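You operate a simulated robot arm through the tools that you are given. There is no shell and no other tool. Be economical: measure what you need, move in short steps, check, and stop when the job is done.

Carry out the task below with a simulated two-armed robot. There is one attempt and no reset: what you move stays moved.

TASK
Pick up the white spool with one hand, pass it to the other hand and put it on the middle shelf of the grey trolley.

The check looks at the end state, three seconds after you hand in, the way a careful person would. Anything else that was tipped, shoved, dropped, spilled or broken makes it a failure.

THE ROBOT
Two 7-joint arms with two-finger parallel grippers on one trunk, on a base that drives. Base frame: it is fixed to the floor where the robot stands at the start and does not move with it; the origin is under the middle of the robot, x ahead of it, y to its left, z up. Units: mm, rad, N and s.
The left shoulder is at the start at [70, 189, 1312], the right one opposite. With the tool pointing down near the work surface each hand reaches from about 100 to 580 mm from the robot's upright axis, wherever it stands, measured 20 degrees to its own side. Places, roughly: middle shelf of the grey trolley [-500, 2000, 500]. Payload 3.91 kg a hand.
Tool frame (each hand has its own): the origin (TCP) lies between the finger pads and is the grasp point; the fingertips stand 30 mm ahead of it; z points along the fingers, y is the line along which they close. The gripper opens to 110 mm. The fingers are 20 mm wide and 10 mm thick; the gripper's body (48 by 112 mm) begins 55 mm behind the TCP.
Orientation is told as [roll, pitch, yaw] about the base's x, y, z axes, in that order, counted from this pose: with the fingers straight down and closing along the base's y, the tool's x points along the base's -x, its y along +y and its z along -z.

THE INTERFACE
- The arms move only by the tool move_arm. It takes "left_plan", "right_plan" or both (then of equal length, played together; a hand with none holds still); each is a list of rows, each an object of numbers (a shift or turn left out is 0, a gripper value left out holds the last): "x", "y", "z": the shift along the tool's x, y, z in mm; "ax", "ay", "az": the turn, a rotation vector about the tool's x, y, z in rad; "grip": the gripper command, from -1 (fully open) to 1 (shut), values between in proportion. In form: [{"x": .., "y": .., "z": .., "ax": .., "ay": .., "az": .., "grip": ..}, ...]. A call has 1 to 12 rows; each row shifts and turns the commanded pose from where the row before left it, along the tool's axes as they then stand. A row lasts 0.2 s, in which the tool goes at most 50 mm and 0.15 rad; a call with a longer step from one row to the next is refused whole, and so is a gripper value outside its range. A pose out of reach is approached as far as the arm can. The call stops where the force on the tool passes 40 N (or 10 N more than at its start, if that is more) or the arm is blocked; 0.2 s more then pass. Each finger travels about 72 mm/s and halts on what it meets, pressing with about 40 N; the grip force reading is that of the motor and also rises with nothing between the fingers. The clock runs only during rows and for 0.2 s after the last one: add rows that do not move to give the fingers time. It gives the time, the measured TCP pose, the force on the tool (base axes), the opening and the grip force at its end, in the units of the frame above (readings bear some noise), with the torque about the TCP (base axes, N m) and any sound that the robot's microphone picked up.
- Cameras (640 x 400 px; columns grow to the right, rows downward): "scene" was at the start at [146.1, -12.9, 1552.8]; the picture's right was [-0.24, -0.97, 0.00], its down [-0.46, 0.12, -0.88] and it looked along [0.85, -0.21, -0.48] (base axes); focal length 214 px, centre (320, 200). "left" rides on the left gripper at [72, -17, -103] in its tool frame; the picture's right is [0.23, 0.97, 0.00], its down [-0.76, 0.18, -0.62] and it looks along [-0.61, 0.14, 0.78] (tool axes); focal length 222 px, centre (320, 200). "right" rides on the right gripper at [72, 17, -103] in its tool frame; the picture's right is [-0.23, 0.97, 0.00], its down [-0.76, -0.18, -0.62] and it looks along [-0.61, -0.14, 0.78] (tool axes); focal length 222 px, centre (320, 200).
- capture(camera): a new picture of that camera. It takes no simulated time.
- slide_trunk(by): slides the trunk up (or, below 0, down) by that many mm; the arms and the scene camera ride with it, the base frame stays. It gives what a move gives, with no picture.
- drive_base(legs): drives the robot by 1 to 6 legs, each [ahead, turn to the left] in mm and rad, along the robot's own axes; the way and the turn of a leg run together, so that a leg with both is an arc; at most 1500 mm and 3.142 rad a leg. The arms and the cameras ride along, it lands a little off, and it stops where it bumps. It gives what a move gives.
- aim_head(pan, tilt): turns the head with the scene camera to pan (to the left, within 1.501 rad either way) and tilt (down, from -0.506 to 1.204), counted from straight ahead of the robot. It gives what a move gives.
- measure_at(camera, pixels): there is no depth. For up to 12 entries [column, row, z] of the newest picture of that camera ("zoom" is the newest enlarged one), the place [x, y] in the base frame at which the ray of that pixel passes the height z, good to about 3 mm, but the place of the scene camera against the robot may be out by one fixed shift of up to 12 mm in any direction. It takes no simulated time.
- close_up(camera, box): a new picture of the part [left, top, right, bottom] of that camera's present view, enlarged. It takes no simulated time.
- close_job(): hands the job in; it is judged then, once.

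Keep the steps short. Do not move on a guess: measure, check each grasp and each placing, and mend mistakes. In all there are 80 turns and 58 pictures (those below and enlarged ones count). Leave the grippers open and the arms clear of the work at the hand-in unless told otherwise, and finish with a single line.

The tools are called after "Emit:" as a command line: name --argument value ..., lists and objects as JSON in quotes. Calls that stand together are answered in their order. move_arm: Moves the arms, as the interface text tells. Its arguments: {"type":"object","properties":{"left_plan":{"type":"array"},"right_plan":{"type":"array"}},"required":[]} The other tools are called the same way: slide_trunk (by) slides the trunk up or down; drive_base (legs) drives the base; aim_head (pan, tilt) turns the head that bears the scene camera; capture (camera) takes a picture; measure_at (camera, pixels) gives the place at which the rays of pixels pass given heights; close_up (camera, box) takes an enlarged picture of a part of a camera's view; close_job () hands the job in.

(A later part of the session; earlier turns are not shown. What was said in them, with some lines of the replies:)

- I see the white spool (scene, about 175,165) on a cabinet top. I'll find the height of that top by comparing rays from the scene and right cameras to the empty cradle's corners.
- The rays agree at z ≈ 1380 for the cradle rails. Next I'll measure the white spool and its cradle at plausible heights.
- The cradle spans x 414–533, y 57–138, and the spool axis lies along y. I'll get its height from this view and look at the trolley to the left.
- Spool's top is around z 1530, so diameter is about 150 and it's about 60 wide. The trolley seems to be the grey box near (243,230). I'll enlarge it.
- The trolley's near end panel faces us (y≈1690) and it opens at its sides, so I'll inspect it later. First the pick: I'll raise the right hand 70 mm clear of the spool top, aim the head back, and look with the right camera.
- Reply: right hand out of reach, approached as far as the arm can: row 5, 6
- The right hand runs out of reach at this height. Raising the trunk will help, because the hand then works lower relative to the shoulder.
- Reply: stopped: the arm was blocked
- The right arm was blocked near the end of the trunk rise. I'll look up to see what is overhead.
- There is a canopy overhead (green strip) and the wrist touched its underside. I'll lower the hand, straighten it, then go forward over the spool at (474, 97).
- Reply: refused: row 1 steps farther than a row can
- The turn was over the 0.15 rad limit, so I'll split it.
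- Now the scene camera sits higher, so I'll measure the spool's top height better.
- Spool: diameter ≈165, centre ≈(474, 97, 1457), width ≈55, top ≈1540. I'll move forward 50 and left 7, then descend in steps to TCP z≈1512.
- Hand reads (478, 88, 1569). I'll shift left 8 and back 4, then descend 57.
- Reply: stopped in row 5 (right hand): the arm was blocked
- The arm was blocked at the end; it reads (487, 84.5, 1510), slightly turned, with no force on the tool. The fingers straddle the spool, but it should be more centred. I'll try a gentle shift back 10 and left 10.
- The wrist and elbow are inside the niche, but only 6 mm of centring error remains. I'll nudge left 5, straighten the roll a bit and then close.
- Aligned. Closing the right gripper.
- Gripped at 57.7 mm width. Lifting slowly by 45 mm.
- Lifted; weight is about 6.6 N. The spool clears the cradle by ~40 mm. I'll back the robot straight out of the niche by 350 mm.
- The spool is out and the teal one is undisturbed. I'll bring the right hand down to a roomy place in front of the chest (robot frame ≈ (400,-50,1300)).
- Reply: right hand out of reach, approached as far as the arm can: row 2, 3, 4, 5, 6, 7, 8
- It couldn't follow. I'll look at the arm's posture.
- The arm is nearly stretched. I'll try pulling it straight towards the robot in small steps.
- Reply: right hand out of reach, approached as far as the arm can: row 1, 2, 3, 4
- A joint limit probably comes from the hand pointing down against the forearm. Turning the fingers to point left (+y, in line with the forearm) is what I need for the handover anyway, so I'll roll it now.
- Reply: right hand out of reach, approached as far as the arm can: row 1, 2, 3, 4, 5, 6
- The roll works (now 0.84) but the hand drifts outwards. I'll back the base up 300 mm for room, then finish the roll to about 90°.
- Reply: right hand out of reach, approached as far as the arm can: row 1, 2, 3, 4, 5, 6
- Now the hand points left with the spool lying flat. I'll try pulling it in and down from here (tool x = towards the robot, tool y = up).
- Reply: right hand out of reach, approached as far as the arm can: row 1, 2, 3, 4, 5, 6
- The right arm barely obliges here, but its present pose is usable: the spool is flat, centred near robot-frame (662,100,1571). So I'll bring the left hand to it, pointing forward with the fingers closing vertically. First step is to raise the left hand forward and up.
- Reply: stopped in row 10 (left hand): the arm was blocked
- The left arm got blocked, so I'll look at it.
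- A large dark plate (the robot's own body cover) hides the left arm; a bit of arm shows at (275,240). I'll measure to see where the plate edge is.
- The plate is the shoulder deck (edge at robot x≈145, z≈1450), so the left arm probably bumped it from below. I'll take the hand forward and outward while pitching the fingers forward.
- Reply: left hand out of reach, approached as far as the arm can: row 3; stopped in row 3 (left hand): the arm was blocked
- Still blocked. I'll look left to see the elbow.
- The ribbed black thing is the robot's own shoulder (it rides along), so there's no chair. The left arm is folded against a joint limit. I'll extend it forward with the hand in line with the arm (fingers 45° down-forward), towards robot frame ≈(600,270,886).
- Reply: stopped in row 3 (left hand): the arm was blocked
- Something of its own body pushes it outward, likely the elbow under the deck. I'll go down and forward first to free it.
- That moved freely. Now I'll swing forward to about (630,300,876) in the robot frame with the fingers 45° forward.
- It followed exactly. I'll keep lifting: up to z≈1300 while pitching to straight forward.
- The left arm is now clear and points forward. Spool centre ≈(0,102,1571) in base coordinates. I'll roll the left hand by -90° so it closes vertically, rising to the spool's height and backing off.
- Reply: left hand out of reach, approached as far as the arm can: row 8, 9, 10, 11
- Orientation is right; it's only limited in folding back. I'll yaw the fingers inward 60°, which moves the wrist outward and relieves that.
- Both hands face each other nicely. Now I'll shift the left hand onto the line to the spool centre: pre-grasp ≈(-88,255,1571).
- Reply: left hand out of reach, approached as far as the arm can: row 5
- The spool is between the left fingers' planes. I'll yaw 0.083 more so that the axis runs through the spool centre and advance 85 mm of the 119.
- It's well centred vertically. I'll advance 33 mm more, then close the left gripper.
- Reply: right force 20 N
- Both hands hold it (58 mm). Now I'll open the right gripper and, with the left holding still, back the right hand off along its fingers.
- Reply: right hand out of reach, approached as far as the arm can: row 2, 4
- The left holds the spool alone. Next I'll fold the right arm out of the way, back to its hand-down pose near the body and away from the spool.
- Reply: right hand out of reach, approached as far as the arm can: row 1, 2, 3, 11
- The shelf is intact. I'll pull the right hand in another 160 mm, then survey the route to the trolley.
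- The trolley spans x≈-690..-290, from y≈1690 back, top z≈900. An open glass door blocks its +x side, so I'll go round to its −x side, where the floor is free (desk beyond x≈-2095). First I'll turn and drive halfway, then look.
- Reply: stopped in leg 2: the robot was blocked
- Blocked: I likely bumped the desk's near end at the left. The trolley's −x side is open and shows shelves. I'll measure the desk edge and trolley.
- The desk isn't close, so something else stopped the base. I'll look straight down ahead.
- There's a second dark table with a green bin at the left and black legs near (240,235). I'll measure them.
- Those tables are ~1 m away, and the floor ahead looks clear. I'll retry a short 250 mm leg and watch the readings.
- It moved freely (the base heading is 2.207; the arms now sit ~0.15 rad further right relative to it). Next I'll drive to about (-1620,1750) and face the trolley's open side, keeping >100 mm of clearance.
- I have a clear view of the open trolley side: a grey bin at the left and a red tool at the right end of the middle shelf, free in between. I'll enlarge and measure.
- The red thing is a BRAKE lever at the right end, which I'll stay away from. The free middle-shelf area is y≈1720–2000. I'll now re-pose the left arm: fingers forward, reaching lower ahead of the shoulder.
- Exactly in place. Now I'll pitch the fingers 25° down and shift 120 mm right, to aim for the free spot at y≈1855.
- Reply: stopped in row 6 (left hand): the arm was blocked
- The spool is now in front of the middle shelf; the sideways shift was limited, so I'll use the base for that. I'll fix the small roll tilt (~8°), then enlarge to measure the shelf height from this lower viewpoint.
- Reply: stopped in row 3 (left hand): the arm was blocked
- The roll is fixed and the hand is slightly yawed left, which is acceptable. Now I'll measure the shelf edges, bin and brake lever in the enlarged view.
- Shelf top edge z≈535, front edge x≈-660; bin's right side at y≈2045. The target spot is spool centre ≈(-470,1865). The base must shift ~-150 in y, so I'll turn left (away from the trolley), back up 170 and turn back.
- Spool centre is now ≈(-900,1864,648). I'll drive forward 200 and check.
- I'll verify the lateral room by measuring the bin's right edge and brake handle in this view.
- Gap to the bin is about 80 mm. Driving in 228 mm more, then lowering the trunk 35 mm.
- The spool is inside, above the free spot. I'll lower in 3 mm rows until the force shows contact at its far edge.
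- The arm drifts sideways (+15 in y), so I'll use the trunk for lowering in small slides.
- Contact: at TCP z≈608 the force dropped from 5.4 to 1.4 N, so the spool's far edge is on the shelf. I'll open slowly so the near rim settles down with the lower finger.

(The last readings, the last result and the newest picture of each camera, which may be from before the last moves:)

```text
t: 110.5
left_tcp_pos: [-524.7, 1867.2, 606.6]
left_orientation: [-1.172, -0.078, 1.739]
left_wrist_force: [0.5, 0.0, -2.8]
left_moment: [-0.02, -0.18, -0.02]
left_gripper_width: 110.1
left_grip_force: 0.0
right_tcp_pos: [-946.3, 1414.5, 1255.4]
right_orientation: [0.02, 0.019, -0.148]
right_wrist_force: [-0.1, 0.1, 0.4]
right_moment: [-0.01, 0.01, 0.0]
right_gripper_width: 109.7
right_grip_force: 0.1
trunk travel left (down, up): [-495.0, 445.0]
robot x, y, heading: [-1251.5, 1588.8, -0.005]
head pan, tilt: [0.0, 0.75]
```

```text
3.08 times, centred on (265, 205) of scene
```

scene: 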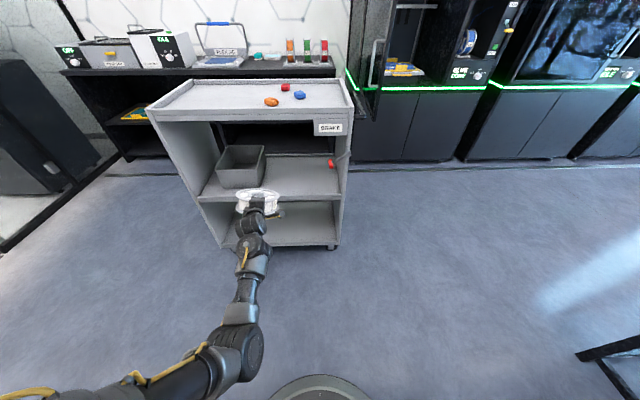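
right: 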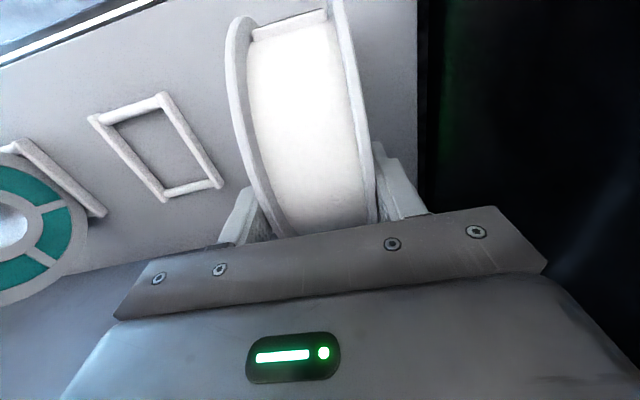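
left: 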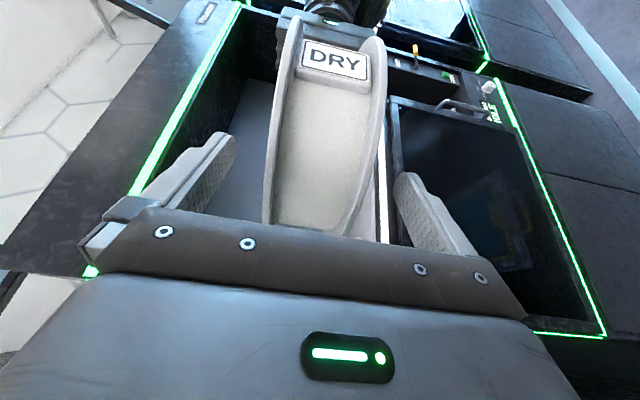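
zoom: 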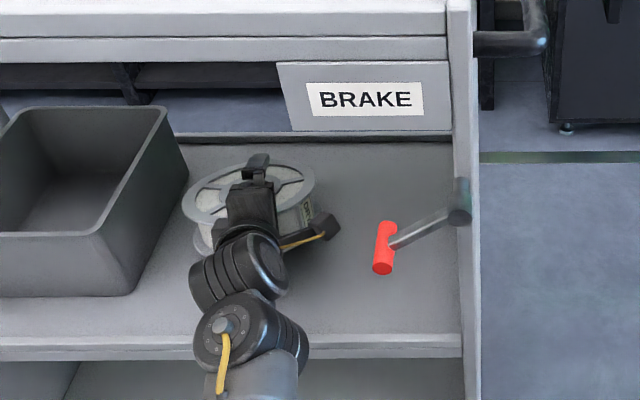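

It's open; the near rim rests on the lower finger (2.8 N). Now I'll back the base out horizontally in small legs so the rim slides down the sloped finger.

Emit:
drive_base --legs '[[-25, 0]]'

Emit:
close_up --camera "scene" --box '[180, 140, 350, 270]'

```text
t: 111.3
left_tcp_pos: [-549.4, 1868.7, 607.7]
left_orientation: [-1.173, -0.079, 1.739]
left_wrist_force: [2.7, 0.5, -4.1]
left_moment: [-0.02, -0.27, -0.05]
left_gripper_width: 110.0
left_grip_force: 0.0
right_tcp_pos: [-971.5, 1413.5, 1255.1]
right_orientation: [0.018, 0.02, -0.149]
right_wrist_force: [-0.9, -0.6, -1.1]
right_moment: [-0.01, 0.0, 0.01]
right_gripper_width: 109.9
right_grip_force: 0.0
trunk travel left (down, up): [-495.0, 445.0]
robot x, y, heading: [-1275.0, 1585.9, -0.002]
head pan, tilt: [0.0, 0.75]
```

```text
3.08 times, centred on (265, 205) of scene
```

zoom: 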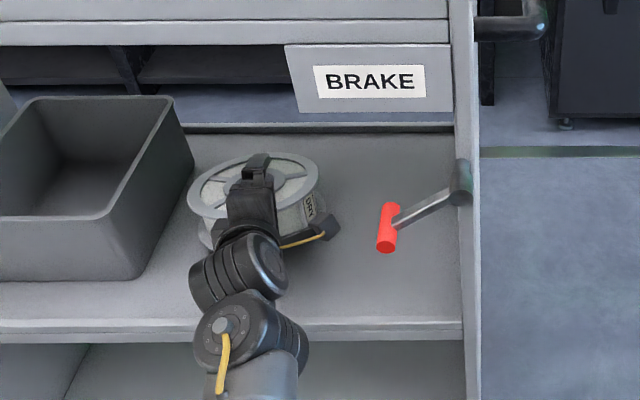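

Relative to the bin and back rail the spool has stayed put, so the finger is sliding out as planned. I'll back another 40 mm to free the tip.

Emit:
drive_base --legs '[[-20, 0]]'

Emit:
drive_base --legs '[[-25, 0]]'

Emit:
close_up --camera "scene" --box '[180, 140, 350, 270]'

```text
t: 112.1
left_tcp_pos: [-569.4, 1869.6, 608.1]
left_orientation: [-1.171, -0.08, 1.739]
left_wrist_force: [-0.5, 0.7, -2.9]
left_moment: [0.01, -0.07, -0.02]
left_gripper_width: 110.0
left_grip_force: 0.0
right_tcp_pos: [-990.0, 1414.7, 1255.4]
right_orientation: [0.02, 0.022, -0.148]
right_wrist_force: [0.6, 0.3, -0.4]
right_moment: [-0.02, -0.01, -0.01]
right_gripper_width: 110.1
right_grip_force: 0.0
trunk travel left (down, up): [-495.0, 445.0]
robot x, y, heading: [-1295.4, 1583.3, 0.003]
head pan, tilt: [0.0, 0.75]
```

```text
t: 112.9
left_tcp_pos: [-594.3, 1869.6, 609.0]
left_orientation: [-1.17, -0.082, 1.74]
left_wrist_force: [-0.2, -0.9, -2.1]
left_moment: [-0.04, -0.01, -0.02]
left_gripper_width: 109.7
left_grip_force: 0.0
right_tcp_pos: [-1015.8, 1413.0, 1255.2]
right_orientation: [0.019, 0.019, -0.149]
right_wrist_force: [-0.1, -0.5, 1.4]
right_moment: [0.01, -0.04, 0.02]
right_gripper_width: 109.9
right_grip_force: 0.1
trunk travel left (down, up): [-495.0, 445.0]
robot x, y, heading: [-1319.9, 1584.7, -0.002]
head pan, tilt: [0.0, 0.75]
```

```text
3.08 times, centred on (265, 205) of scene
```

zoom: 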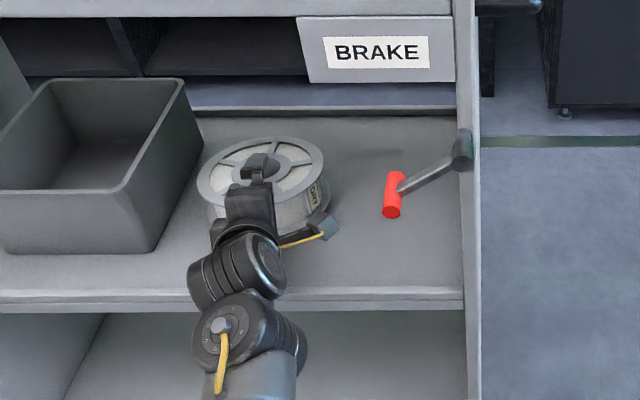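

The spool stays put and the finger contact is near its tip. I'll back 30 mm more to release it fully and read the force.

Emit:
drive_base --legs '[[-30, 0]]'

```text
t: 113.8
left_tcp_pos: [-624.8, 1870.5, 608.8]
left_orientation: [-1.173, -0.083, 1.74]
left_wrist_force: [-0.8, 0.1, -0.1]
left_moment: [0.01, 0.03, 0.03]
left_gripper_width: 109.8
left_grip_force: 0.0
right_tcp_pos: [-1046.8, 1413.8, 1256.6]
right_orientation: [0.019, 0.018, -0.149]
right_wrist_force: [-0.6, 0.0, 0.5]
right_moment: [-0.02, -0.01, -0.02]
right_gripper_width: 109.9
right_grip_force: 0.0
trunk travel left (down, up): [-495.0, 445.0]
robot x, y, heading: [-1348.4, 1579.9, -0.004]
head pan, tilt: [0.0, 0.75]
```

Force is zero, so the spool is free. I'll raise the trunk 30 mm to clear the shelf edge, then back out.

Emit:
slide_trunk --by 30

Emit:
drive_base --legs '[[-270, 0]]'

Emit:
close_up --camera "scene" --box '[160, 60, 400, 260]'

```text
t: 114.5
left_tcp_pos: [-623.8, 1870.2, 638.0]
left_orientation: [-1.171, -0.083, 1.741]
left_wrist_force: [-0.5, -0.7, 0.3]
left_moment: [-0.04, 0.02, 0.02]
left_gripper_width: 110.0
left_grip_force: 0.1
right_tcp_pos: [-1044.5, 1414.1, 1286.4]
right_orientation: [0.018, 0.019, -0.148]
right_wrist_force: [1.3, 0.8, 0.1]
right_moment: [-0.02, 0.01, 0.02]
right_gripper_width: 109.9
right_grip_force: 0.1
trunk travel left (down, up): [-525.0, 415.0]
robot x, y, heading: [-1348.2, 1585.7, 0.0]
head pan, tilt: [0.0, 0.75]
```

```text
t: 116.4
left_tcp_pos: [-894.7, 1870.9, 639.1]
left_orientation: [-1.175, -0.083, 1.743]
left_wrist_force: [0.7, 0.4, -0.9]
left_moment: [-0.01, -0.03, -0.03]
left_gripper_width: 110.0
left_grip_force: 0.0
right_tcp_pos: [-1316.2, 1416.0, 1285.3]
right_orientation: [0.021, 0.02, -0.149]
right_wrist_force: [-0.1, 0.5, 0.3]
right_moment: [0.04, -0.05, 0.0]
right_gripper_width: 109.9
right_grip_force: 0.0
trunk travel left (down, up): [-525.0, 415.0]
robot x, y, heading: [-1617.4, 1587.2, -0.008]
head pan, tilt: [0.0, 0.75]
```

```text
2.00 times, centred on (280, 160) of scene
```

zoom: 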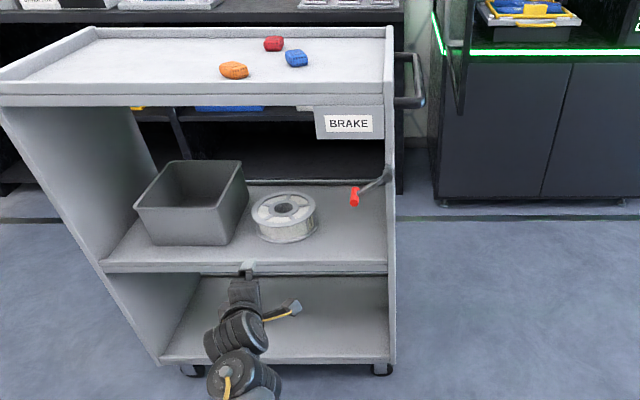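

The white spool lies flat on the middle shelf, clear of the bin and brake lever. The trolley's other items are where they were, both grippers are open, and the arms are clear. Handing in.

Emit:
close_job

```text
The job is handed in.
```

The white spool was picked up by the right hand, passed to the left, and now lies flat on the middle shelf of the grey trolley; nothing else appeared disturbed in the views I took.
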